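You operate a simulated robot arm through the tools that you are given. There is no shell and no other tool.

You are at the controls of a simulated robot arm. One attempt, no reset.

TASK
Tumble the gold knob bright.
Fine: put it in the tumbler bowl, fit the lid, start the tumbler once and watch till it is done.

The check looks at the end state, three seconds after you hand in, the way a careful person would. Anything else that was tipped, shoved, dropped, spilled or broken makes it a failure. Lids that push on must go on centred and level and be pressed home; caps that screw on are set level and turned clockwise until they are tight.

THE ROBOT
A 5-joint arm with a two-finger parallel gripper, fixed in place. Base frame: the origin is at the foot of the arm, x ahead of it, y to its left, z up; the work surface is at about z = 0. Units: mm, rad, N and s.
With the tool pointing down near the work surface it reaches from about 260 to 680 mm from the base axis. Its first joint turns from -1.152 to 1.152 rad. The tool tilts only in the upright plane through the base axis and itself; it spins freely about its own axis. Payload 2.9 kg.
Tool frame: the origin (TCP) lies between the finger pads and is the grasp point; the fingertips stand 30 mm ahead of it; z points along the fingers, y is the line along which they close. The gripper opens to 110 mm. The fingers are 20 mm wide and 10 mm thick; the gripper's body (48 by 112 mm) begins 55 mm behind the TCP.
Orientation is that of the tool frame in the base frame, as a unit quaternion [w, x, y, z]. With the fingers straight down and closing along the base's y, the tool's x points along the base's -x, its y along +y and its z along -z.

THE INTERFACE
- The arm moves only by the tool apply_moves. Its argument "deltas" is a list of rows, each an object (a shift or turn left out is 0, a gripper value left out holds the last) with "xyz": the shift along the tool's x, y, z in mm, a list of three; "delta_rot": the turn, a rotation vector about the tool's x, y, z in rad, a list of three; "hand": the opening in per cent of the stroke, from 0 (shut) to 100 (fully open). In form: [{"xyz": [dx, dy, dz], "delta_rot": [ax, ay, az], "hand": hand}, ...]. A call has 1 to 20 rows; each row shifts and turns the commanded pose from where the row before left it, along the tool's axes as they then stand. Rows are played at 5 a second. More than 50 mm and 0.15 rad between two rows, or a gripper value outside its range, and nothing of the call is played. Where a pose cannot be reached the arm comes as near as it can. A force on the tool above 90 N (or 10 N above the force at the start of the call, whichever is more), or a blocked arm, ends the call early, and 0.2 s more pass. Each finger travels about 108 mm/s and halts on what it meets, pressing with about 44 N; the grip force reading is that of the motor and also rises with nothing between the fingers. The clock runs only during rows and for 0.2 s after the last one: add rows that do not move to give the fingers time. It gives the time, the measured TCP pose, the force on the tool (base axes), the opening and the grip force at its end, in the units of the frame above (readings bear some noise), with the torque about the TCP (base axes, N m) and any sound that the robot's microphone picked up.
- Cameras (640 x 400 px; columns grow to the right, rows downward): "scene" is fixed at [54.3, -469.9, 601.8]; the picture's right is [0.58, -0.82, 0.00], its down [-0.48, -0.34, -0.81] and it looks along [0.66, 0.47, -0.59] (base axes); focal length 354 px, centre (320, 200). "wrist" rides on the gripper at [72, 17, -103] in the tool frame; the picture's right is [-0.23, 0.97, 0.00], its down [-0.76, -0.18, -0.62] and it looks along [-0.61, -0.14, 0.78] (tool axes); focal length 222 px, centre (320, 200).
- capture(camera): a new picture of that camera. No time passes.
- measure_at(camera, pixels): for up to 12 pixels [column, row] of the newest picture of that camera ("zoom" is the newest enlarged one), the place [x, y, z] in the base frame of the surface seen there, good to about 2 mm. No time passes.
- zoom(camera, box): a new picture of the part [left, top, right, bottom] of that camera's present view, enlarged. No time passes.
- sign_off(): hands the job in; it is judged then, once.

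Leave the gripper open and the arm clear of the work at the hand-in unless told otherwise.

The tools are called after "Call:" by a JSON object that holds its "op" and its "data". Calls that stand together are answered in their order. apply_moves: Moves the arm, as the interface text tells. Its arguments: {"type":"object","properties":{"deltas":{"type":"array","items":{"type":"object","properties":{"xyz":{"type":"array","items":{"type":"number"}},"delta_rot":{"type":"array","items":{"type":"number"}},"hand":{"type":"number"}}}}},"required":["deltas"]} The other tools are called the same way: capture (camera) takes a picture; measure_at (camera, pixels) gives the place of the surface under pixels of a picture; zoom (camera, box) takes an enlarged picture of a part of a camera's view; sign_off () hands the job in.

At the start:

```text
t: 0.0
tool_pos: [513.1, -83.2, 281.4]
tcp_rot: [0.0, 0.0, 1.0, 0.0]
wrist_force: [0.1, -0.1, 0.4]
moment: [-0.01, -0.03, -0.03]
gripper_width: 109.9
finger_force: 0.1
```

scene: 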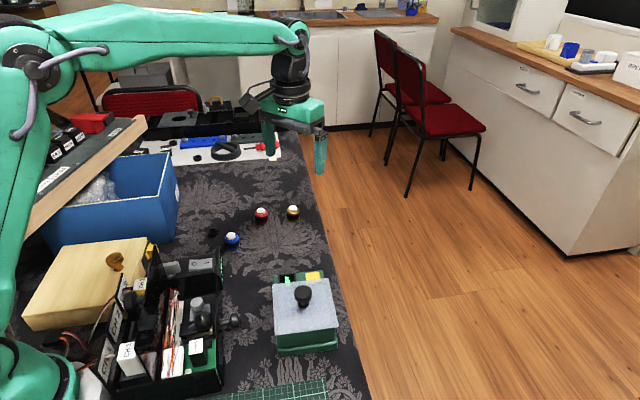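
wrist: 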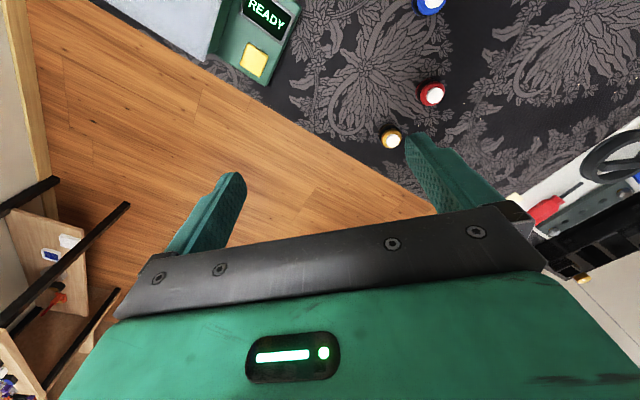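

I see three knobs (blue ~(232,239), red ~(261,214), gold ~(293,211)) and the tumbler with a grey lid at about (305,310). I'll zoom in on both areas.

Call:
{"op": "zoom", "data": {"camera": "scene", "box": [250, 255, 362, 365]}}

Call:
{"op": "zoom", "data": {"camera": "wrist", "box": [160, 0, 480, 180]}}

Call:
{"op": "zoom", "data": {"camera": "scene", "box": [200, 190, 320, 260]}}

```text
3.64 times, centred on (306, 310) of scene
```

zoom: 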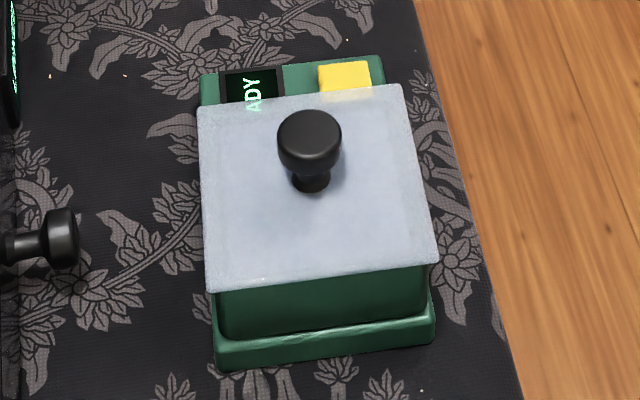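

```text
2.00 times, centred on (320, 90) of wrist
```

zoom: 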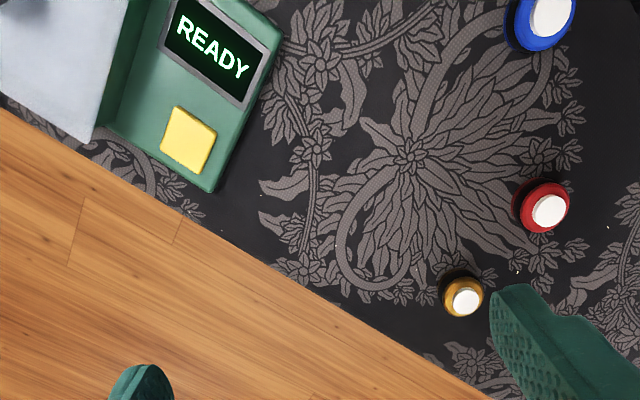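

```text
5.33 times, centred on (260, 225) of scene
```

zoom: 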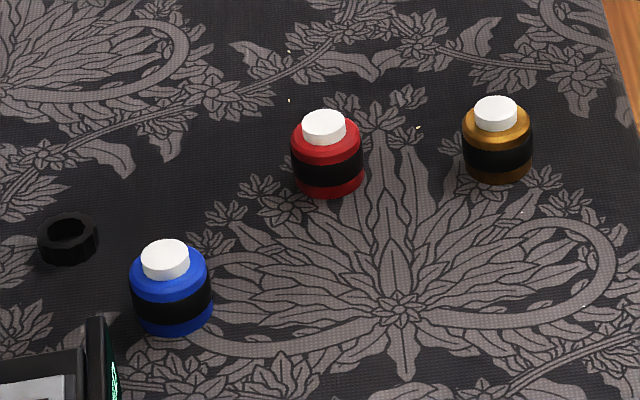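

The little gold, red and blue pieces are alike with black bands and white tops. I'll look at the rest of the bench to be sure what is what, and measure points.

Call:
{"op": "zoom", "data": {"camera": "scene", "box": [20, 220, 260, 400]}}

Call:
{"op": "zoom", "data": {"camera": "scene", "box": [100, 100, 300, 220]}}

Call:
{"op": "zoom", "data": {"camera": "scene", "box": [270, 195, 316, 225]}}

Call:
{"op": "measure_at", "data": {"camera": "scene", "pixels": [[293, 208], [293, 212], [293, 218], [293, 226], [261, 212], [232, 237], [303, 290], [285, 310], [325, 310], [312, 275], [294, 278], [283, 278]]}}

```text
2.22 times, centred on (140, 310) of scene
```

zoom: 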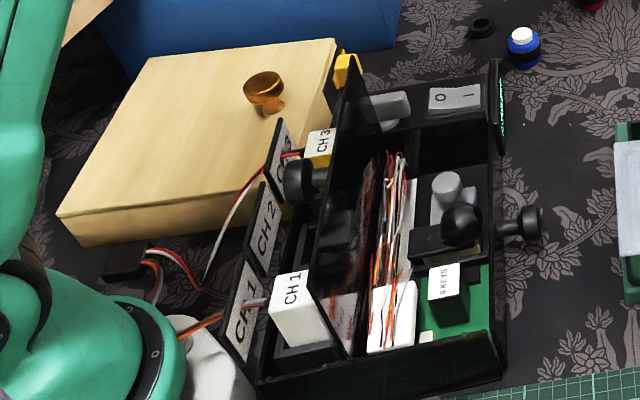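

```text
3.20 times, centred on (200, 160) of scene
```

zoom: 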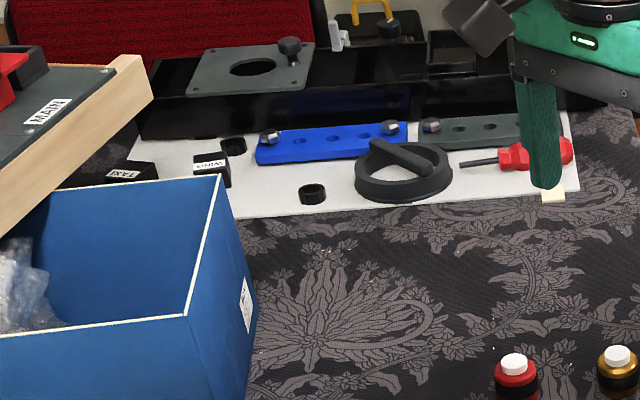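

```text
13.33 times, centred on (293, 210) of scene
```

zoom: 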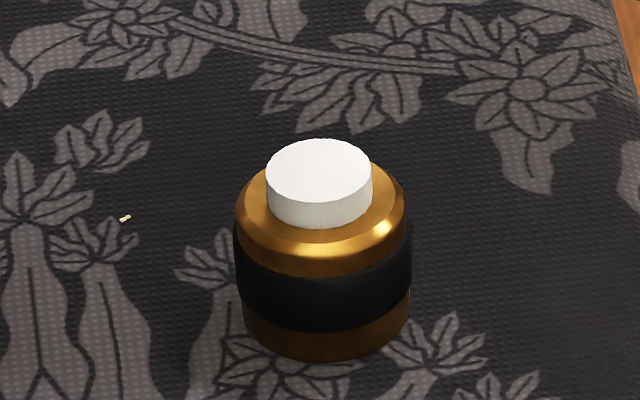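

```text
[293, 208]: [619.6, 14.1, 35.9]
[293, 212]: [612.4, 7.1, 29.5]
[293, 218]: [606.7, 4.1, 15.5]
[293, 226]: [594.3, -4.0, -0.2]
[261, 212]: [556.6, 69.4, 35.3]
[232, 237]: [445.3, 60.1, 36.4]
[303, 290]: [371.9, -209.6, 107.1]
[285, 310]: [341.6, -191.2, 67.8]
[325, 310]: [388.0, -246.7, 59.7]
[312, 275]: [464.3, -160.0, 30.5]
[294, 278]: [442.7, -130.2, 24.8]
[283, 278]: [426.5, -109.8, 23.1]
```

A brass-brown knob also sits on the pale box at (115,261). I need to tell which one is the work, so I'll zoom in there and measure it.

Call:
{"op": "zoom", "data": {"camera": "scene", "box": [90, 240, 166, 290]}}

Call:
{"op": "zoom", "data": {"camera": "scene", "box": [180, 230, 260, 340]}}

Call:
{"op": "measure_at", "data": {"camera": "scene", "pixels": [[115, 258], [119, 268], [90, 280], [199, 305], [233, 320], [200, 350], [213, 232]]}}

```text
8.00 times, centred on (128, 265) of scene
```

zoom: 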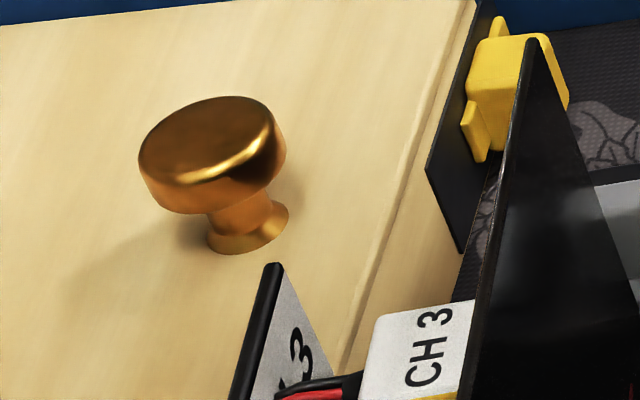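

```text
3.64 times, centred on (220, 285) of scene
```

zoom: 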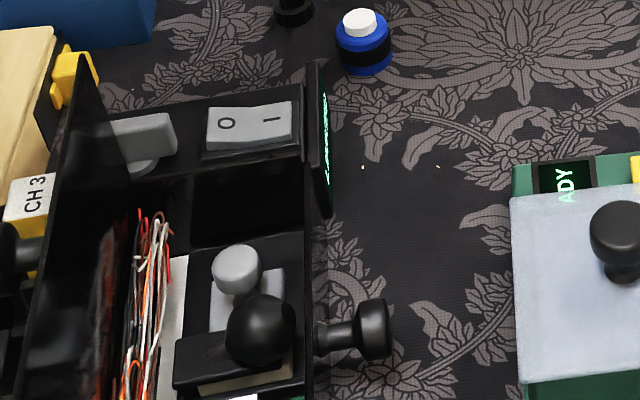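

```text
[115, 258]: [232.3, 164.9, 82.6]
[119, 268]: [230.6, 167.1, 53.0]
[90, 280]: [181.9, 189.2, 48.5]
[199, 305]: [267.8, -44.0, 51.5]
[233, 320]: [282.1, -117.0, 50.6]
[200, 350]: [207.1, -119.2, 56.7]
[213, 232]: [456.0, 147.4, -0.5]
```

The brass-brown one looks like a handle on the pale box. I'll measure that box's corners to see whether the knob sits where a handle would, and also measure the tumbler's lid and handle in detail.

Call:
{"op": "measure_at", "data": {"camera": "scene", "pixels": [[65, 248], [144, 240], [26, 314], [100, 304], [130, 265], [116, 272]]}}

Call:
{"op": "zoom", "data": {"camera": "scene", "box": [265, 265, 345, 315]}}

Call:
{"op": "measure_at", "data": {"camera": "zoom", "pixels": [[85, 150], [520, 100], [100, 390], [310, 170], [310, 140], [310, 200], [270, 155], [345, 155], [310, 265], [200, 250], [450, 250], [320, 100]]}}

```text
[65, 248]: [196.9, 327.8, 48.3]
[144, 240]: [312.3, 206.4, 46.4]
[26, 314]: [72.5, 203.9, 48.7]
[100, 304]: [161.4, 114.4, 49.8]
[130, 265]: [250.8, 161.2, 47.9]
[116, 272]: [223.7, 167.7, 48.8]
```

```text
8.00 times, centred on (305, 290) of scene
```

zoom: 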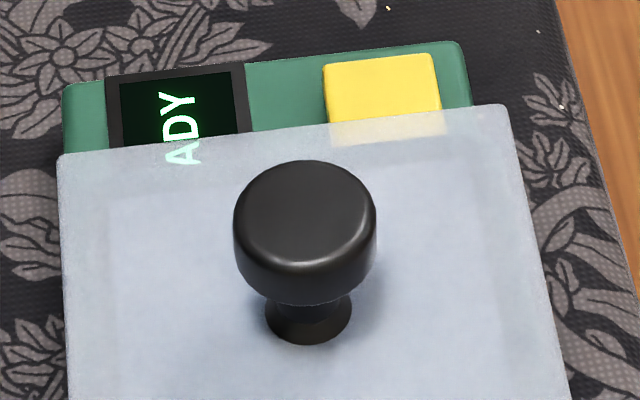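

```text
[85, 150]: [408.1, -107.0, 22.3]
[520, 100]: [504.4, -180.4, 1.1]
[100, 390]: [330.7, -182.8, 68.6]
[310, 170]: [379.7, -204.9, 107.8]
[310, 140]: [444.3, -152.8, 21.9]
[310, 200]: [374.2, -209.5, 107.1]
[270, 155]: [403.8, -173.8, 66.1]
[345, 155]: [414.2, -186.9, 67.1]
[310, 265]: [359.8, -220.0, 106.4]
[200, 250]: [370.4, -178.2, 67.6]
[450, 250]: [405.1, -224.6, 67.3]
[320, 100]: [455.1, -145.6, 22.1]
```

The brass knob lies exactly on the pale box's middle axis, so it is that box's handle. The loose gold piece at about (617,10) is the one to tumble. Now I'll spin the tool in place so the wrist camera looks at the tumbler.

Call:
{"op": "apply_moves", "data": {"deltas": [{"delta_rot": [0, 0, 0.147]}, {"delta_rot": [0, 0, 0.147]}, {"delta_rot": [0, 0, 0.147]}, {"delta_rot": [0, 0, 0.147]}, {"delta_rot": [0, 0, 0.147]}, {"delta_rot": [0, 0, 0.147]}, {"delta_rot": [0, 0, 0.147]}, {"delta_rot": [0, 0, 0.147]}, {"delta_rot": [0, 0, 0.147]}, {"delta_rot": [0, 0, 0.147]}, {"delta_rot": [0, 0, 0.147]}, {"delta_rot": [0, 0, 0.147]}, {"delta_rot": [0, 0, 0.147]}, {"delta_rot": [0, 0, 0.147]}, {"delta_rot": [0, 0, 0.147]}, {}]}}

Call:
{"op": "capture", "data": {"camera": "wrist"}}

Call:
{"op": "capture", "data": {"camera": "scene"}}

```text
t: 3.4
tool_pos: [512.7, -83.1, 280.8]
tcp_rot: [-0.001, 0.892, 0.451, -0.001]
wrist_force: [0.4, -0.8, 0.7]
moment: [-0.02, 0.04, 0.0]
gripper_width: 110.0
finger_force: 0.1
```

```text
taken
```

wrist: 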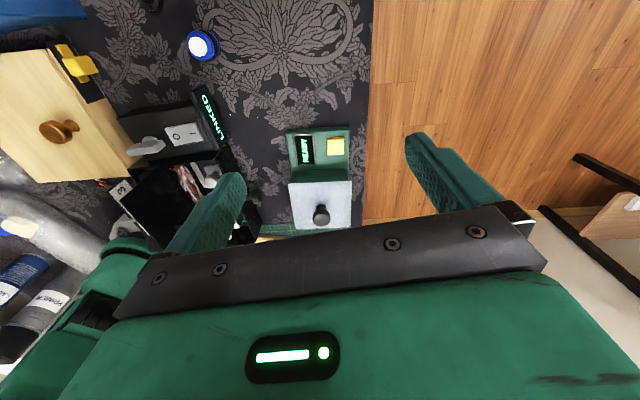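

```text
taken
```

scene: 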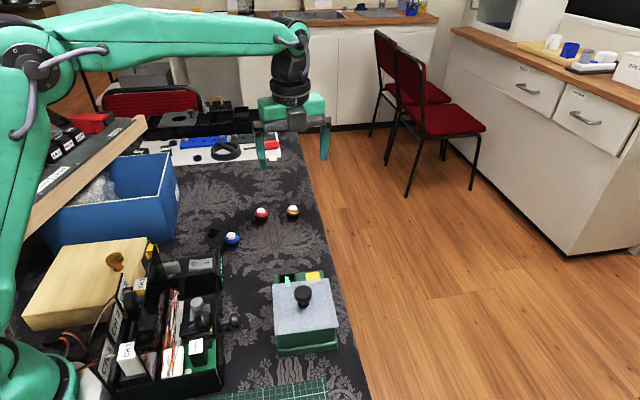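

The wrist view shows the tumbler at about (320,180): display, yellow button, lid. I'll zoom and measure.

Call:
{"op": "zoom", "data": {"camera": "wrist", "box": [265, 115, 385, 240]}}

Call:
{"op": "measure_at", "data": {"camera": "wrist", "pixels": [[288, 133], [347, 128], [291, 184], [350, 182], [294, 226], [350, 226], [321, 213], [321, 200], [336, 145], [304, 150], [320, 172]]}}

```text
3.20 times, centred on (325, 178) of wrist
```

zoom: 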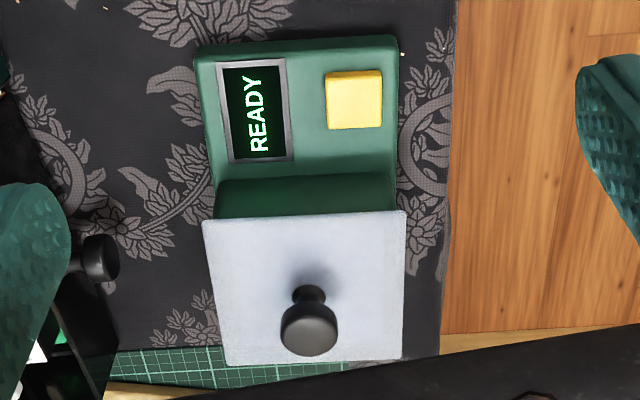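

```text
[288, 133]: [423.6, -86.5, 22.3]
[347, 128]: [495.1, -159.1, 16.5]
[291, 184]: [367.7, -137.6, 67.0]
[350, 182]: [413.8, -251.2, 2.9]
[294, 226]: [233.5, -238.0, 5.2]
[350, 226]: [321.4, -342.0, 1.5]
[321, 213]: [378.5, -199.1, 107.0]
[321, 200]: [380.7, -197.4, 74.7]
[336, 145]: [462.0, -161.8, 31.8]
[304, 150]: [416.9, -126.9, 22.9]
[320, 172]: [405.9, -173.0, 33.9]
```

I'll measure the lid's corners and edges and the handle in this zoom.

Call:
{"op": "measure_at", "data": {"camera": "zoom", "pixels": [[208, 225], [400, 216], [230, 358], [398, 354], [305, 222], [222, 290], [398, 290], [310, 330], [310, 320], [286, 330], [334, 330], [310, 350]]}}

Call:
{"op": "measure_at", "data": {"camera": "scene", "pixels": [[276, 287], [326, 281], [278, 331], [334, 326], [303, 285], [303, 290], [303, 295], [277, 310], [330, 305], [305, 327], [278, 346], [335, 342]]}}

```text
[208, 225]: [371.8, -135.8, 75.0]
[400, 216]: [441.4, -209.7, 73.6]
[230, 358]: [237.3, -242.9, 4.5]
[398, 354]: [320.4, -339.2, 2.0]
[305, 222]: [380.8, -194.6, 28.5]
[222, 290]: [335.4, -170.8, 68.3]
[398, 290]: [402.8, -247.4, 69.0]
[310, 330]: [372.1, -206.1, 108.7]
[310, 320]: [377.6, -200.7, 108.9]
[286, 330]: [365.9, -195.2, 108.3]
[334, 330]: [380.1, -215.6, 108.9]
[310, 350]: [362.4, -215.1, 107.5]
```

```text
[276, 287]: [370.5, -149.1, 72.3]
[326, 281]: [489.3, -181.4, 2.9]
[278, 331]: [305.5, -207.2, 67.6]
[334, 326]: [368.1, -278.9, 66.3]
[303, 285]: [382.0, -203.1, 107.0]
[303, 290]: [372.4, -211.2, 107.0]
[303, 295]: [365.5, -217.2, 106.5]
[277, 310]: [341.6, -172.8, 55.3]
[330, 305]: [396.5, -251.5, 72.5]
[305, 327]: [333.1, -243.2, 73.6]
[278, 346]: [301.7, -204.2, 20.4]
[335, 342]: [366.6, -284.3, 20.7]
```

Lid centre is about (372,-207), top at z≈68–73, handle top z≈108, 32 mm wide. I'm looking for a clear spot for the lid, so I'll measure cloth points and the table edge.

Call:
{"op": "measure_at", "data": {"camera": "scene", "pixels": [[318, 190], [322, 215], [328, 240], [333, 262], [285, 250], [260, 250], [310, 245], [250, 190], [215, 200], [230, 180], [285, 180], [205, 215]]}}

Call:
{"op": "zoom", "data": {"camera": "scene", "box": [180, 150, 350, 260]}}

```text
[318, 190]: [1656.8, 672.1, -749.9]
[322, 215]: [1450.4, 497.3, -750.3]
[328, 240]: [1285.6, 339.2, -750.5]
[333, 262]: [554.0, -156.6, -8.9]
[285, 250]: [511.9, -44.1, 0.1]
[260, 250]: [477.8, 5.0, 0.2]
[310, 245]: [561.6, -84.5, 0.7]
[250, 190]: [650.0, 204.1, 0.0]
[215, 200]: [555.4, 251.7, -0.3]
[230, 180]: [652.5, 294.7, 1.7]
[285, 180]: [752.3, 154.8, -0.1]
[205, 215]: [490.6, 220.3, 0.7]
```

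```text
3.64 times, centred on (265, 205) of scene
```

zoom: 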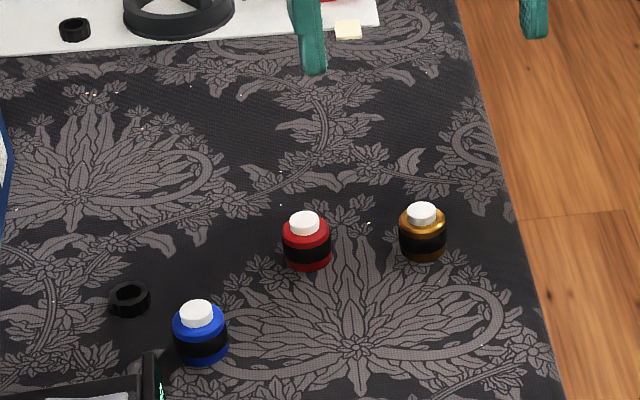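

The spot (520,-50) is clear. Next I'll align the tool with the lid (+0.18 rad) and move above the handle at about (371.5,-208.5), still high.

Call:
{"op": "apply_moves", "data": {"deltas": [{"delta_rot": [0, 0, 0.09]}, {"delta_rot": [0, 0, 0.09]}, {"xyz": [-47.2, -1.4, 0]}, {"xyz": [-47.2, -1.4, 0]}, {"xyz": [-47.2, -1.4, 0]}, {"xyz": [-47.1, -1.5, 0]}, {"xyz": [0, 0, 40]}, {"xyz": [0, 0, 40]}, {}, {}]}}

Call:
{"op": "capture", "data": {"camera": "scene"}}

Call:
{"op": "capture", "data": {"camera": "wrist"}}

```text
t: 5.6
tool_pos: [371.6, -206.7, 203.9]
tcp_rot: [0.0, 0.929, 0.37, 0.0]
wrist_force: [0.3, 0.6, 0.1]
moment: [0.01, 0.02, 0.0]
gripper_width: 110.1
finger_force: 0.1
```

```text
taken
```

scene: 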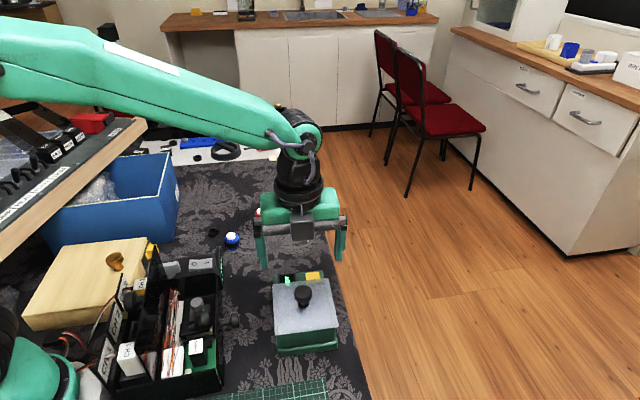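

```text
taken
```

wrist: 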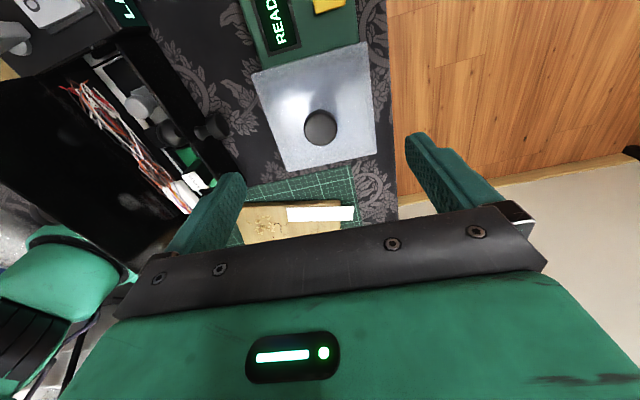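

TCP is at (371.6,-206.7,204) and the handle shows at (320,128) in the wrist view. I'll zoom and measure handle and lid again from this closer view.

Call:
{"op": "zoom", "data": {"camera": "wrist", "box": [240, 30, 400, 180]}}

Call:
{"op": "measure_at", "data": {"camera": "wrist", "pixels": [[253, 75], [367, 45], [289, 168], [374, 153], [320, 128], [307, 128], [333, 128], [320, 113], [320, 142], [320, 155], [290, 120], [350, 110]]}}

```text
2.67 times, centred on (320, 105) of wrist
```

zoom: 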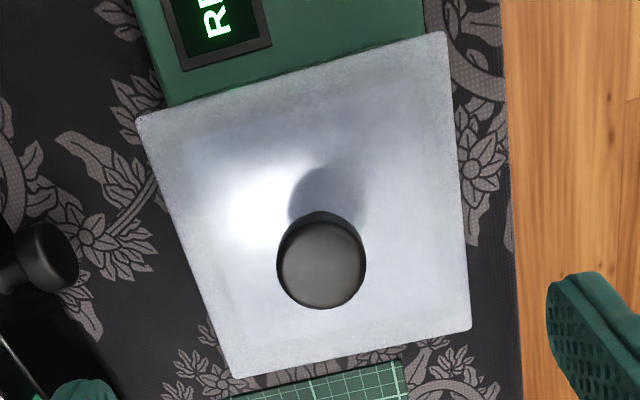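

```text
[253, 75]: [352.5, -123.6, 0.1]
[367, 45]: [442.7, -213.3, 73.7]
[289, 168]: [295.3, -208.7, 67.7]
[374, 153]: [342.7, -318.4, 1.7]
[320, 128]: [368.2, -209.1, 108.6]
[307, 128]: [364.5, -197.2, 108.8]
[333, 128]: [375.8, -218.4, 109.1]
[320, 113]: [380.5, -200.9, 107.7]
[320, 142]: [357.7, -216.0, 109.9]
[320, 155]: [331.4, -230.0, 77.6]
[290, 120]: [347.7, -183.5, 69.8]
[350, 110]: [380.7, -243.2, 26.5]
```

Handle centre is (370,-208), top z≈108.5. I'll shift 2 mm and descend to TCP z≈107, leaving fingertips at about 77, above the lid at about 70.

Call:
{"op": "apply_moves", "data": {"deltas": [{"xyz": [-2, 0, 30]}, {"xyz": [0, 0, 30]}, {"xyz": [0, 0, 25], "hand": 60}, {"xyz": [0, 0, 11], "hand": 45}, {}, {}]}}

Call:
{"op": "zoom", "data": {"camera": "scene", "box": [240, 230, 370, 360]}}

```text
t: 7.0
tool_pos: [371.4, -210.0, 106.8]
tcp_rot: [0.0, 0.929, 0.37, 0.001]
wrist_force: [-0.4, -0.2, -0.4]
moment: [-0.01, 0.01, 0.02]
gripper_width: 49.4
finger_force: 0.1
```

```text
3.08 times, centred on (305, 295) of scene
```

zoom: 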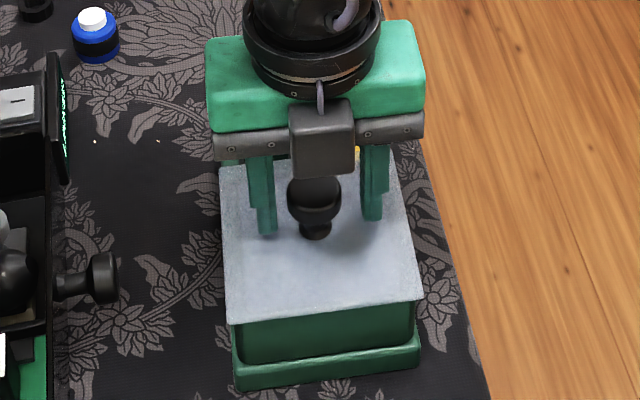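

The fingers stand on both sides of the handle head without touching the lid. I'll close now.

Call:
{"op": "apply_moves", "data": {"deltas": [{"hand": 32}, {"hand": 0}, {}, {}]}}

Call:
{"op": "zoom", "data": {"camera": "scene", "box": [240, 230, 370, 360]}}

```text
t: 8.0
tool_pos: [370.4, -209.7, 107.2]
tcp_rot: [-0.001, 0.929, 0.37, 0.0]
wrist_force: [-10.6, 15.3, 11.3]
moment: [0.24, 0.32, -0.02]
gripper_width: 30.9
finger_force: 44.2
heard: snap
```

```text
3.08 times, centred on (305, 295) of scene
```

zoom: 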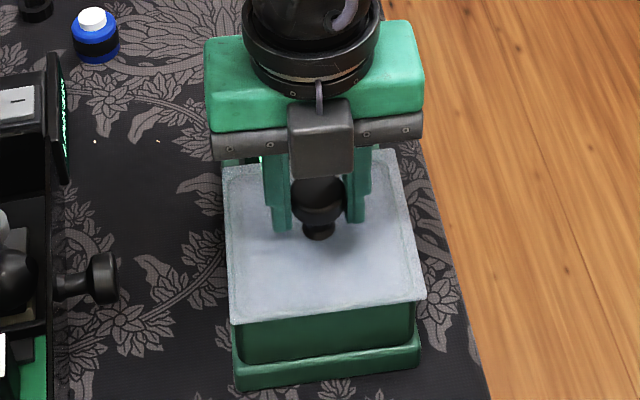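

It gripped at 31 mm, with a "snap" as the lid let go of the rim and shifted slightly. I'll lift slowly.

Call:
{"op": "apply_moves", "data": {"deltas": [{"xyz": [0, 0, -4]}, {"xyz": [0, 0, -6]}, {"xyz": [0, 0, -15]}, {}]}}

Call:
{"op": "zoom", "data": {"camera": "scene", "box": [240, 210, 370, 360]}}

```text
t: 9.0
tool_pos: [371.9, -209.9, 130.9]
tcp_rot: [0.0, 0.929, 0.37, 0.001]
wrist_force: [0.7, 0.8, 0.6]
moment: [-0.02, 0.02, -0.03]
gripper_width: 31.1
finger_force: 43.6
```

```text
2.67 times, centred on (305, 285) of scene
```

zoom: 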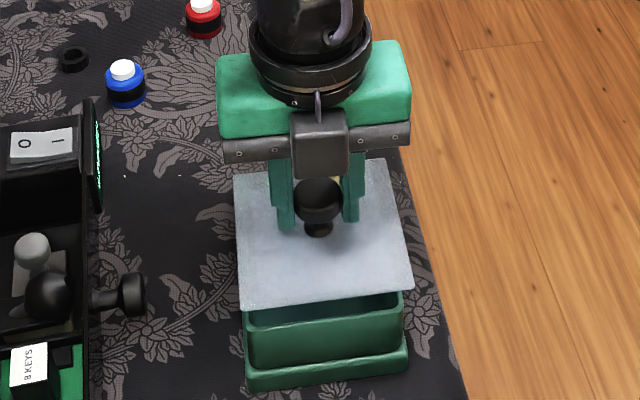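

The lid is free. I'll raise it 60 mm more and look into the bowl.

Call:
{"op": "apply_moves", "data": {"deltas": [{"xyz": [0, 0, -30]}, {"xyz": [0, 0, -30]}, {"xyz": [0, 0, -30]}, {}]}}

Call:
{"op": "zoom", "data": {"camera": "scene", "box": [230, 180, 380, 360]}}

Call:
{"op": "capture", "data": {"camera": "wrist"}}

```text
t: 10.0
tool_pos: [371.4, -212.5, 220.8]
tcp_rot: [-0.001, 0.929, 0.369, 0.0]
wrist_force: [-0.4, 0.1, -0.8]
moment: [0.0, 0.01, 0.03]
gripper_width: 30.9
finger_force: 43.9
```

```text
2.22 times, centred on (305, 270) of scene
```

zoom: 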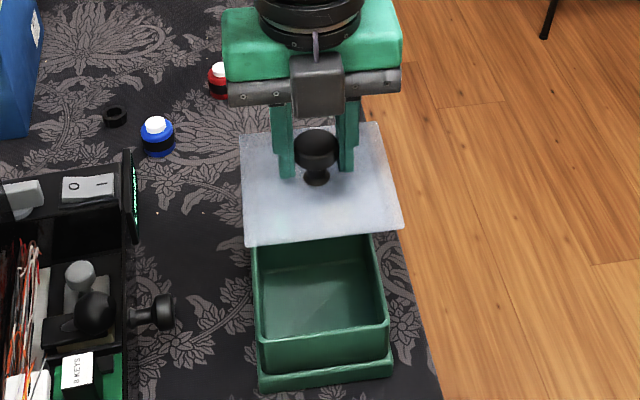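

```text
taken
```

wrist: 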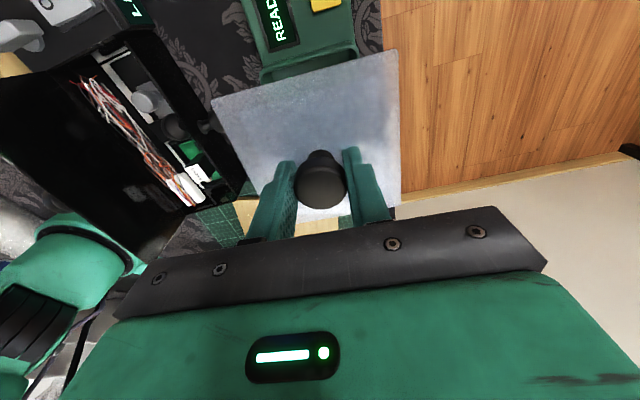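

The bowl is empty. Now I'll carry the lid over to (520,-50), still high.

Call:
{"op": "apply_moves", "data": {"deltas": [{"xyz": [43.9, -3.2, 0]}, {"xyz": [43.9, -3.2, 0]}, {"xyz": [43.9, -3.2, 0]}, {"xyz": [43.9, -3.2, 0]}, {"xyz": [43.9, -3.2, 0]}, {}, {"xyz": [0, 0, 40]}, {"xyz": [0, 0, 40]}, {"xyz": [0, 0, 40]}, {"xyz": [0, 0, 30]}, {}, {}]}}

Call:
{"op": "capture", "data": {"camera": "scene"}}

Call:
{"op": "zoom", "data": {"camera": "scene", "box": [220, 170, 350, 280]}}

```text
t: 12.6
tool_pos: [519.3, -46.9, 70.2]
tcp_rot: [0.0, 0.929, 0.371, 0.0]
wrist_force: [-0.3, 0.6, -0.9]
moment: [0.01, -0.01, -0.01]
gripper_width: 30.8
finger_force: 44.2
```

```text
taken
```

scene: 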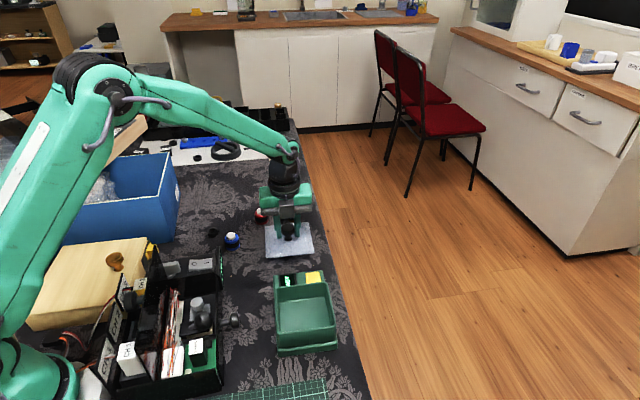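

```text
3.64 times, centred on (285, 225) of scene
```

zoom: 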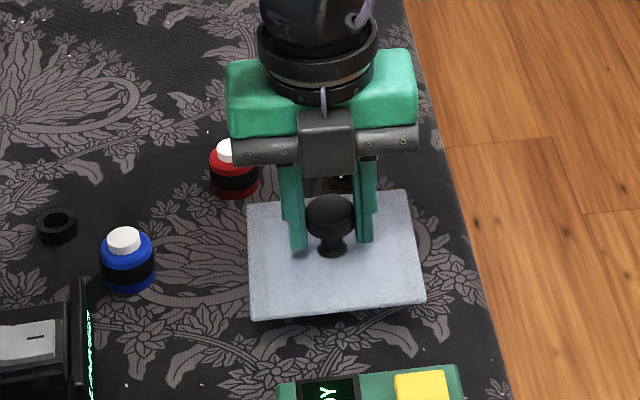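

The lid hovers about 20 mm above the cloth in a clear spot. I'll lower it in small steps, watching the force.

Call:
{"op": "apply_moves", "data": {"deltas": [{"xyz": [0, 0, 6]}, {"xyz": [0, 0, 5]}, {"xyz": [0, 0, 3]}, {"xyz": [0, 0, 2]}, {}]}}

Call:
{"op": "zoom", "data": {"camera": "scene", "box": [220, 170, 350, 280]}}

```text
t: 13.8
tool_pos: [518.6, -48.4, 54.0]
tcp_rot: [-0.001, 0.929, 0.37, 0.0]
wrist_force: [-1.0, -0.2, -0.2]
moment: [-0.02, -0.01, -0.02]
gripper_width: 30.8
finger_force: 43.4
```

```text
3.64 times, centred on (285, 225) of scene
```

zoom: 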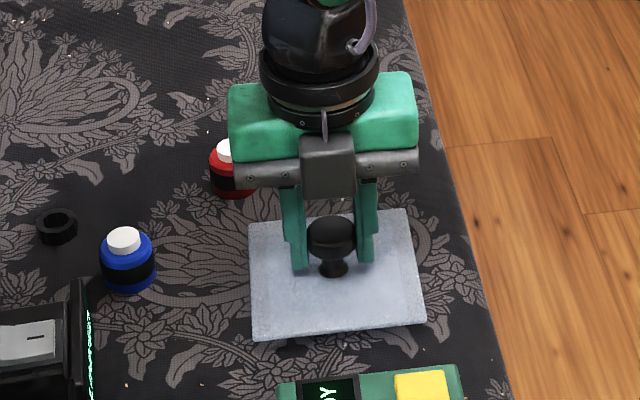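

Call:
{"op": "apply_moves", "data": {"deltas": [{"xyz": [0, 0, 2]}, {"xyz": [0, 0, 2]}, {}]}}

Call:
{"op": "zoom", "data": {"camera": "scene", "box": [250, 215, 320, 265]}}

```text
t: 14.6
tool_pos: [518.5, -48.7, 51.2]
tcp_rot: [0.0, 0.929, 0.37, 0.0]
wrist_force: [0.4, -0.6, -0.3]
moment: [0.01, 0.0, 0.0]
gripper_width: 30.7
finger_force: 43.5
```

```text
8.00 times, centred on (285, 240) of scene
```

zoom: 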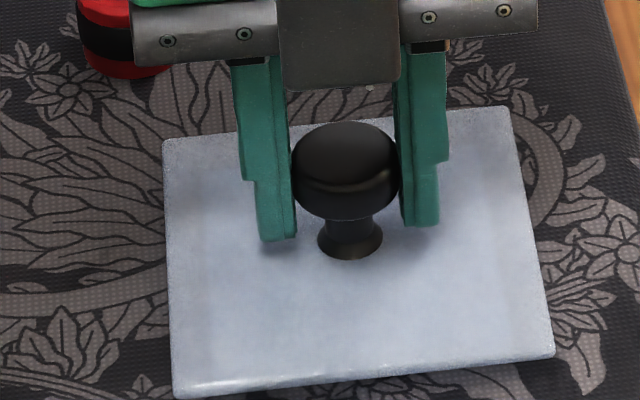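

Still no contact force. I'll measure the lid's front edge and the cloth to see what gap remains.

Call:
{"op": "measure_at", "data": {"camera": "zoom", "pixels": [[200, 300], [360, 360], [480, 200], [360, 394], [180, 395], [345, 150]]}}

Call:
{"op": "apply_moves", "data": {"deltas": [{"xyz": [0, 0, 2]}, {}]}}

```text
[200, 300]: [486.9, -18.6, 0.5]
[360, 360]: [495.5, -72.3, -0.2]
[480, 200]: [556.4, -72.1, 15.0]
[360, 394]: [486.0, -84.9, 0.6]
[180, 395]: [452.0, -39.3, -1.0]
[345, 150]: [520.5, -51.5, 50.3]
```

```text
t: 15.2
tool_pos: [518.5, -48.0, 49.2]
tcp_rot: [0.001, 0.929, 0.369, 0.0]
wrist_force: [0.4, -0.1, -0.9]
moment: [0.0, -0.02, -0.02]
gripper_width: 30.8
finger_force: 44.0
```

Call:
{"op": "apply_moves", "data": {"deltas": [{"xyz": [0, 0, 2]}, {}]}}

```text
t: 15.8
tool_pos: [519.5, -48.5, 48.4]
tcp_rot: [0.0, 0.929, 0.37, 0.0]
wrist_force: [-7.6, 0.0, 15.2]
moment: [0.01, 0.44, -0.02]
gripper_width: 30.7
finger_force: 44.0
```

Contact at 15 N: the lid is down. I'll ease off 1 mm, open the fingers and rise.

Call:
{"op": "apply_moves", "data": {"deltas": [{"xyz": [0, 0, -1]}, {"hand": 45}, {}, {}, {"xyz": [0, 0, -30]}, {"xyz": [0, 0, -40]}, {"xyz": [0, 0, -40], "hand": 60}, {}]}}

Call:
{"op": "capture", "data": {"camera": "scene"}}

Call:
{"op": "capture", "data": {"camera": "wrist"}}

```text
t: 17.6
tool_pos: [520.3, -48.2, 157.9]
tcp_rot: [0.0, 0.929, 0.37, -0.001]
wrist_force: [-1.1, -0.4, 0.3]
moment: [0.02, 0.01, -0.01]
gripper_width: 65.8
finger_force: 0.0
```

```text
taken
```

scene: 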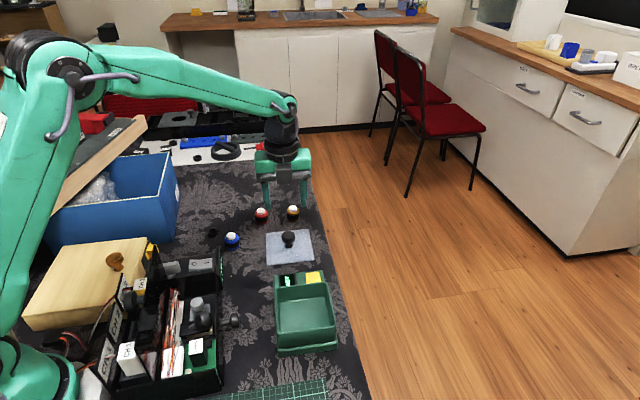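

```text
taken
```

wrist: 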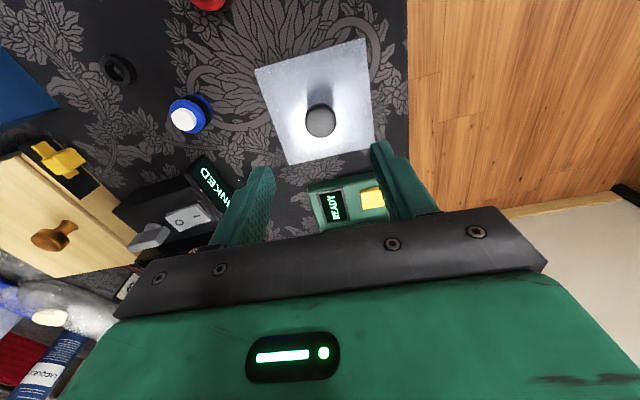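

The lid rests flat. Now I'll measure the gold knob and the open bowl in the scene view.

Call:
{"op": "zoom", "data": {"camera": "scene", "box": [270, 190, 316, 225]}}

Call:
{"op": "measure_at", "data": {"camera": "zoom", "pixels": [[320, 180], [320, 160], [320, 200], [290, 180], [350, 180], [320, 245], [320, 300], [240, 270], [400, 270], [320, 345]]}}

Call:
{"op": "measure_at", "data": {"camera": "scene", "pixels": [[278, 293], [325, 288], [280, 335], [333, 328], [303, 315], [290, 310], [320, 320], [303, 300], [305, 330]]}}

Call:
{"op": "zoom", "data": {"camera": "scene", "box": [260, 260, 350, 360]}}

```text
11.43 times, centred on (293, 208) of scene
```

zoom: 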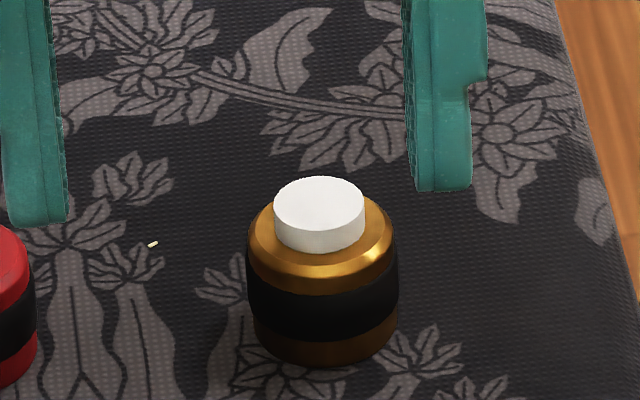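

```text
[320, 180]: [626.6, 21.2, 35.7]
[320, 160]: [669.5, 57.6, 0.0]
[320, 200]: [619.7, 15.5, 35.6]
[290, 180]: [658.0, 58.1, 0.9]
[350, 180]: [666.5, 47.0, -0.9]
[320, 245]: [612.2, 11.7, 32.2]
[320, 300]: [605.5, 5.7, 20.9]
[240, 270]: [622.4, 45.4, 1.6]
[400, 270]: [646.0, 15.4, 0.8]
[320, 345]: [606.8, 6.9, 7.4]
```

```text
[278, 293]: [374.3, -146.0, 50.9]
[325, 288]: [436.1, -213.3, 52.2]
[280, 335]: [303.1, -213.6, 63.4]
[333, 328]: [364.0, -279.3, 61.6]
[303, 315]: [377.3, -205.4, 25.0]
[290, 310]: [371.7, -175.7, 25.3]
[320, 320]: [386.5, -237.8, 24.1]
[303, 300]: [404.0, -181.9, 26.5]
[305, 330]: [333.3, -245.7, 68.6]
```

```text
4.00 times, centred on (305, 310) of scene
```

zoom: 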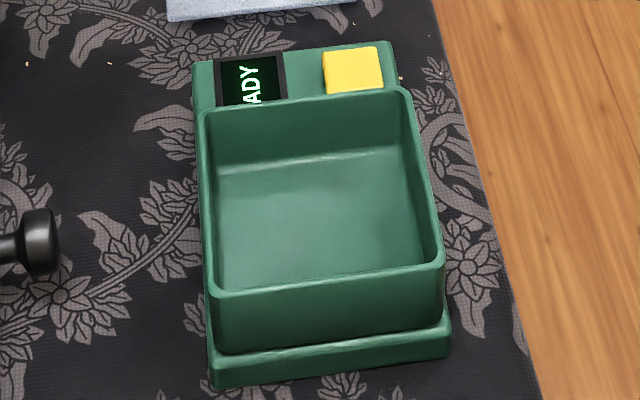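

The gold knob's centre is (619,15), 35 mm across, 36 mm tall; the bowl floor is z≈25. I'll move above the knob and come down to z≈85 for a check.

Call:
{"op": "apply_moves", "data": {"deltas": [{"xyz": [38.4, 7.3, 0]}, {"xyz": [38.4, 7.3, 0]}, {"xyz": [38.3, 7.2, 0]}, {}, {"xyz": [0, 0, 36]}, {"xyz": [0, 0, 36]}, {}, {}]}}

Call:
{"op": "zoom", "data": {"camera": "scene", "box": [240, 160, 340, 240]}}

Call:
{"op": "capture", "data": {"camera": "wrist"}}

```text
t: 19.4
tool_pos: [617.9, 16.6, 85.0]
tcp_rot: [0.001, 0.929, 0.37, -0.001]
wrist_force: [0.0, -0.2, 0.4]
moment: [-0.04, -0.01, -0.01]
gripper_width: 66.0
finger_force: 0.1
```

```text
5.00 times, centred on (290, 200) of scene
```

zoom: 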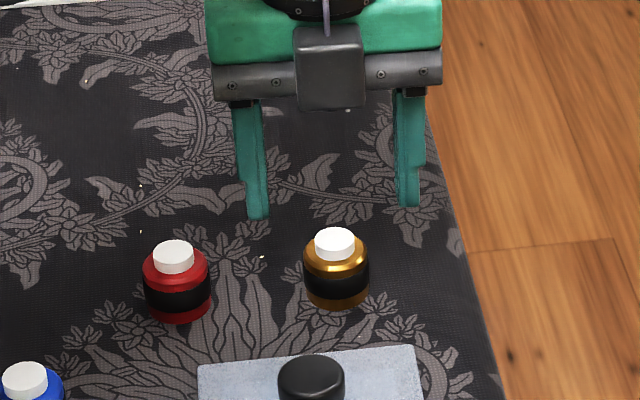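

```text
taken
```

wrist: 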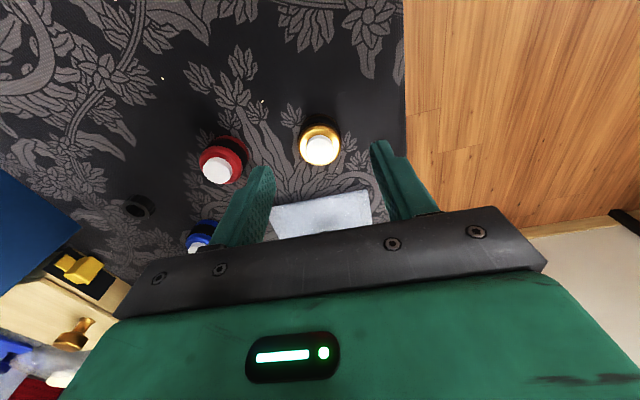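

The knob appears at (320,145) in the wrist view, between the fingers' line. I'll check its centre from here.

Call:
{"op": "measure_at", "data": {"camera": "wrist", "pixels": [[320, 150], [309, 150], [331, 150], [320, 140], [320, 161], [302, 140], [338, 138]]}}

```text
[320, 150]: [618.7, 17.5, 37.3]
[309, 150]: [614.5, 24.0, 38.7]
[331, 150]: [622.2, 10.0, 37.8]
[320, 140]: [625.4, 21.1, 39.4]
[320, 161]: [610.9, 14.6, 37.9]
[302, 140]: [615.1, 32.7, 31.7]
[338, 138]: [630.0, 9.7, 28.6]
```

Centre is (618.5,17.5), matching the TCP within 1 mm. I'll descend to z≈36 and close gently.

Call:
{"op": "apply_moves", "data": {"deltas": [{"xyz": [0, 0, 25]}, {"xyz": [0, 0, 24]}, {}, {"hand": 40}, {"hand": 35}, {"hand": 0}, {}, {}]}}

Call:
{"op": "zoom", "data": {"camera": "scene", "box": [240, 160, 340, 240]}}

```text
t: 21.2
tool_pos: [617.7, 17.3, 36.9]
tcp_rot: [0.0, 0.929, 0.37, 0.0]
wrist_force: [0.2, 0.6, 0.6]
moment: [0.02, 0.03, 0.01]
gripper_width: 32.5
finger_force: 43.8
```

```text
5.00 times, centred on (290, 200) of scene
```

zoom: 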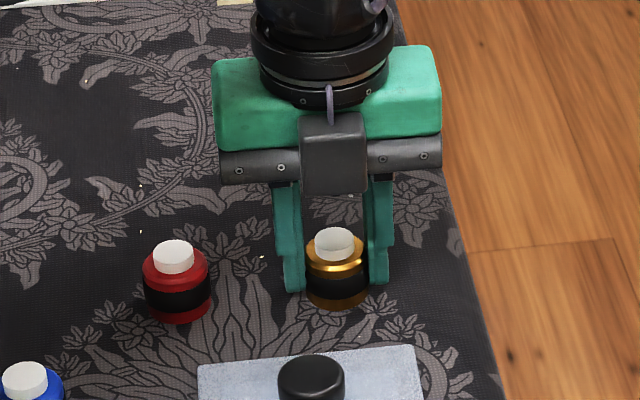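

It is gripped at 32.5 mm. I'll lift it and carry it above the bowl centre at (370,-209).

Call:
{"op": "apply_moves", "data": {"deltas": [{"xyz": [0, 0, -20]}, {"xyz": [0, 0, -40]}, {"xyz": [0, 0, -45]}, {"xyz": [0, 0, -45]}, {"xyz": [-47.9, -0.8, 0]}, {"xyz": [-47.9, -0.8, 0]}, {"xyz": [-47.9, -0.8, 0]}, {"xyz": [-47.9, -0.8, 0]}, {"xyz": [-47.9, -0.8, 0]}, {"xyz": [-47.9, -0.8, 0]}, {"xyz": [-47.9, -0.6, 0]}, {}, {}]}}

Call:
{"op": "capture", "data": {"camera": "scene"}}

Call:
{"op": "capture", "data": {"camera": "wrist"}}

```text
t: 24.0
tool_pos: [369.1, -212.2, 188.0]
tcp_rot: [0.001, 0.929, 0.37, 0.0]
wrist_force: [0.7, 0.4, -0.5]
moment: [-0.01, -0.03, -0.02]
gripper_width: 32.2
finger_force: 44.4
```

```text
taken
```

scene: 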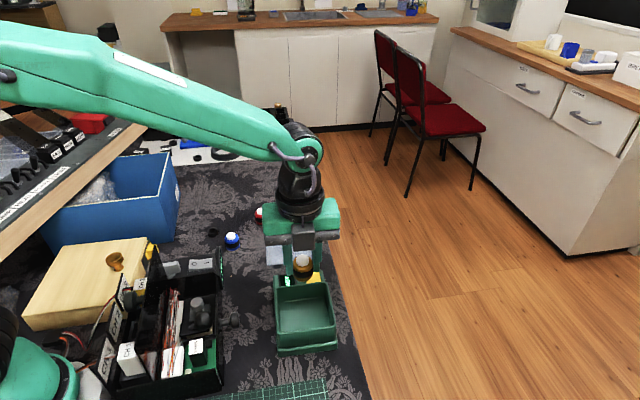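

```text
taken
```

wrist: 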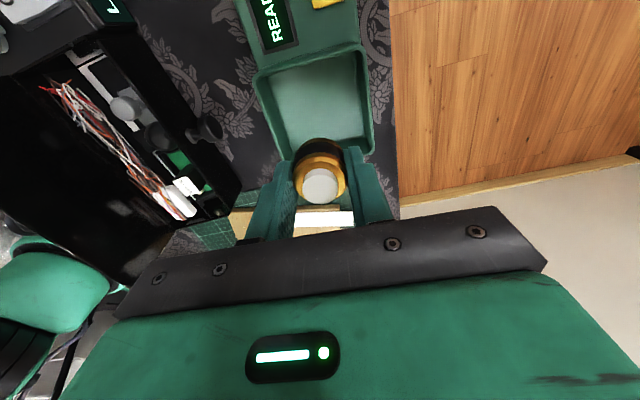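

The knob is above the bowl. I'll zoom the wrist view to measure the bowl rim, for placing the knob and for the lid later.

Call:
{"op": "zoom", "data": {"camera": "wrist", "box": [240, 0, 400, 200]}}

Call:
{"op": "measure_at", "data": {"camera": "scene", "pixels": [[275, 291], [277, 300], [278, 315], [328, 283], [332, 310], [336, 325], [281, 333], [335, 326], [310, 330], [300, 285], [320, 283], [274, 288]]}}

```text
2.00 times, centred on (320, 100) of wrist
```

zoom: 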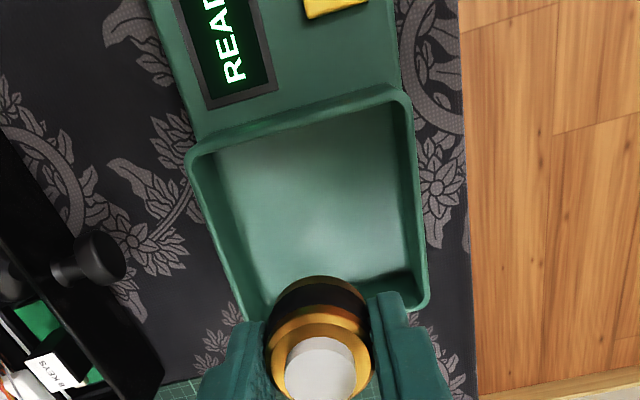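

```text
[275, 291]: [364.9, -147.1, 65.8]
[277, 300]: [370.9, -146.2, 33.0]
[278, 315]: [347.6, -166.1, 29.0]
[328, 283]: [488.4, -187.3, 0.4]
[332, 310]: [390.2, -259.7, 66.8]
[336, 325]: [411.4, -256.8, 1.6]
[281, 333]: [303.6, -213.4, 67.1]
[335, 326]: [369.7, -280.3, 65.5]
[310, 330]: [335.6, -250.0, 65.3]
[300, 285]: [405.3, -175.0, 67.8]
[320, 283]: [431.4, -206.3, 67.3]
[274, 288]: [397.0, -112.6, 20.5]
```

Call:
{"op": "measure_at", "data": {"camera": "zoom", "pixels": [[196, 152], [300, 115], [402, 92], [205, 195], [228, 262], [412, 140], [420, 215], [422, 300], [240, 312], [330, 200], [330, 130]]}}

```text
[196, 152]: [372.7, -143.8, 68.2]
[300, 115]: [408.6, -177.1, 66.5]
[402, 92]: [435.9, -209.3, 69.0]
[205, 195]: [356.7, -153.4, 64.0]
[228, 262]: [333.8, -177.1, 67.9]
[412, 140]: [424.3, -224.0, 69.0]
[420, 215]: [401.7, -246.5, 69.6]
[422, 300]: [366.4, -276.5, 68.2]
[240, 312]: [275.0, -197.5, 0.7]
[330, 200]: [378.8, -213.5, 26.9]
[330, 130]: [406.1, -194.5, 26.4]
```

Bowl centre ≈ (369,-210.5), rim z≈67, floor z≈26. TCP is within 2 mm of that. I'll lower the knob to just above the floor (TCP z≈66).

Call:
{"op": "apply_moves", "data": {"deltas": [{"xyz": [0, 0, 40]}, {"xyz": [0, 0, 40]}, {"xyz": [0, 0, 30]}, {"xyz": [0, 0, 10]}, {}, {}]}}

Call:
{"op": "zoom", "data": {"camera": "scene", "box": [250, 240, 360, 350]}}

```text
t: 25.4
tool_pos: [369.5, -209.1, 67.1]
tcp_rot: [0.001, 0.929, 0.37, 0.001]
wrist_force: [-0.1, 0.2, -0.5]
moment: [-0.03, -0.01, 0.0]
gripper_width: 32.2
finger_force: 44.1
```

```text
3.64 times, centred on (305, 295) of scene
```

zoom: 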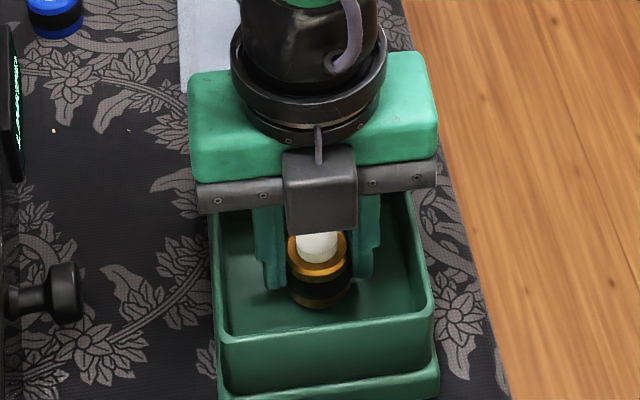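

The knob hangs inside the bowl with clear walls. I'll lower it in small steps until it touches.

Call:
{"op": "apply_moves", "data": {"deltas": [{"xyz": [0, 0, 2]}, {}]}}

Call:
{"op": "apply_moves", "data": {"deltas": [{"xyz": [0, 0, 1]}, {}]}}

```text
t: 26.0
tool_pos: [370.2, -209.8, 65.0]
tcp_rot: [0.0, 0.929, 0.37, 0.001]
wrist_force: [-0.2, 0.2, -1.1]
moment: [0.0, 0.02, 0.02]
gripper_width: 32.5
finger_force: 44.0
```

```text
t: 26.6
tool_pos: [368.9, -210.4, 64.1]
tcp_rot: [0.0, 0.929, 0.37, 0.0]
wrist_force: [0.1, -0.5, -0.6]
moment: [0.03, -0.01, 0.0]
gripper_width: 31.9
finger_force: 43.9
```

Call:
{"op": "apply_moves", "data": {"deltas": [{"xyz": [0, 0, 1]}, {}]}}

Call:
{"op": "zoom", "data": {"camera": "scene", "box": [280, 290, 330, 330]}}

```text
t: 27.2
tool_pos: [369.4, -210.4, 63.2]
tcp_rot: [0.0, 0.929, 0.37, -0.001]
wrist_force: [0.6, 0.0, -1.2]
moment: [0.04, 0.0, 0.04]
gripper_width: 32.3
finger_force: 44.1
```

```text
10.00 times, centred on (305, 310) of scene
```

zoom: 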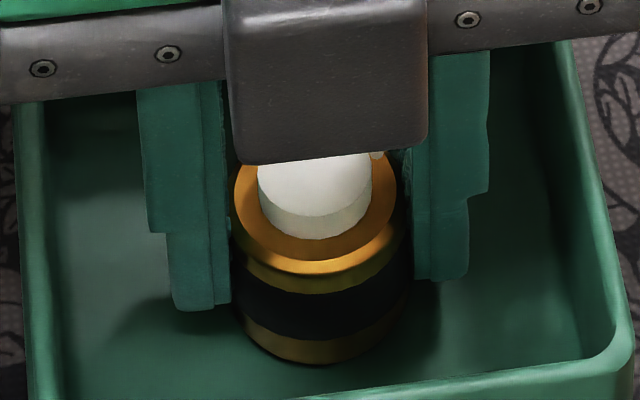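

Call:
{"op": "apply_moves", "data": {"deltas": [{"xyz": [0, 0, 1]}, {}]}}

Call:
{"op": "measure_at", "data": {"camera": "zoom", "pixels": [[320, 380], [320, 352], [200, 360], [320, 310], [60, 380], [450, 340]]}}

```text
t: 27.8
tool_pos: [369.1, -210.5, 63.4]
tcp_rot: [0.0, 0.929, 0.37, 0.0]
wrist_force: [-1.1, 5.1, 7.6]
moment: [0.26, 0.05, 0.01]
gripper_width: 32.2
finger_force: 43.5
```

```text
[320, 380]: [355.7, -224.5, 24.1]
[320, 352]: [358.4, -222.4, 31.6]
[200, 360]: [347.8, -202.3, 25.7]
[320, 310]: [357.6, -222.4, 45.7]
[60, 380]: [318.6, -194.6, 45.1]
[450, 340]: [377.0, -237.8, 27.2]
```

Contact at about 8 N: the knob is on the floor of the bowl. I'll open to about 48 mm, staying within the walls, and rise straight up.

Call:
{"op": "apply_moves", "data": {"deltas": [{"hand": 44}, {}, {}, {"xyz": [0, 0, -20]}, {"xyz": [0, 0, -40]}, {"xyz": [0, 0, -45]}, {"xyz": [0, 0, -30]}, {}]}}

Call:
{"op": "capture", "data": {"camera": "scene"}}

Call:
{"op": "zoom", "data": {"camera": "scene", "box": [250, 220, 360, 350]}}

```text
t: 29.6
tool_pos: [369.5, -214.5, 197.1]
tcp_rot: [-0.001, 0.929, 0.37, 0.0]
wrist_force: [-0.3, -0.1, -0.7]
moment: [-0.02, 0.0, 0.01]
gripper_width: 48.3
finger_force: 0.0
```

```text
taken
```

scene: 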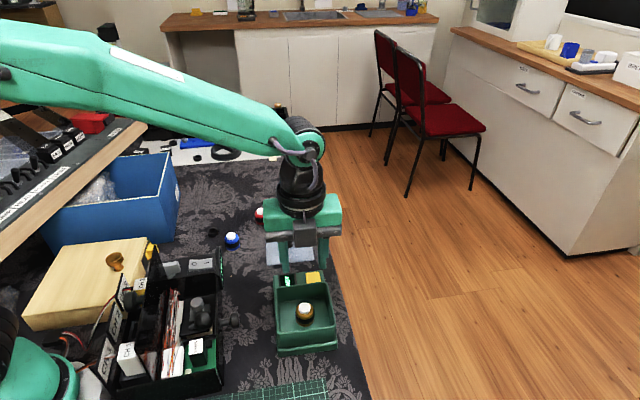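

```text
3.08 times, centred on (305, 285) of scene
```

zoom: 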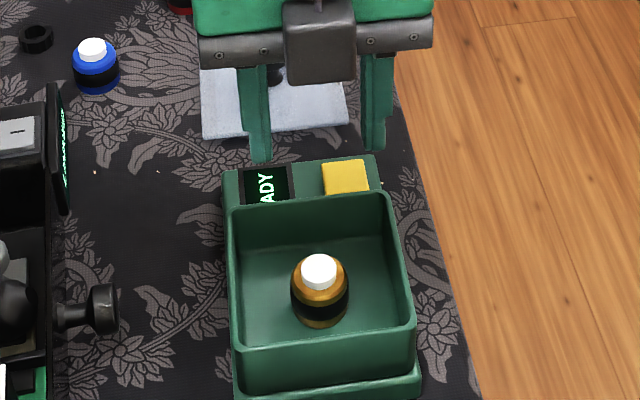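

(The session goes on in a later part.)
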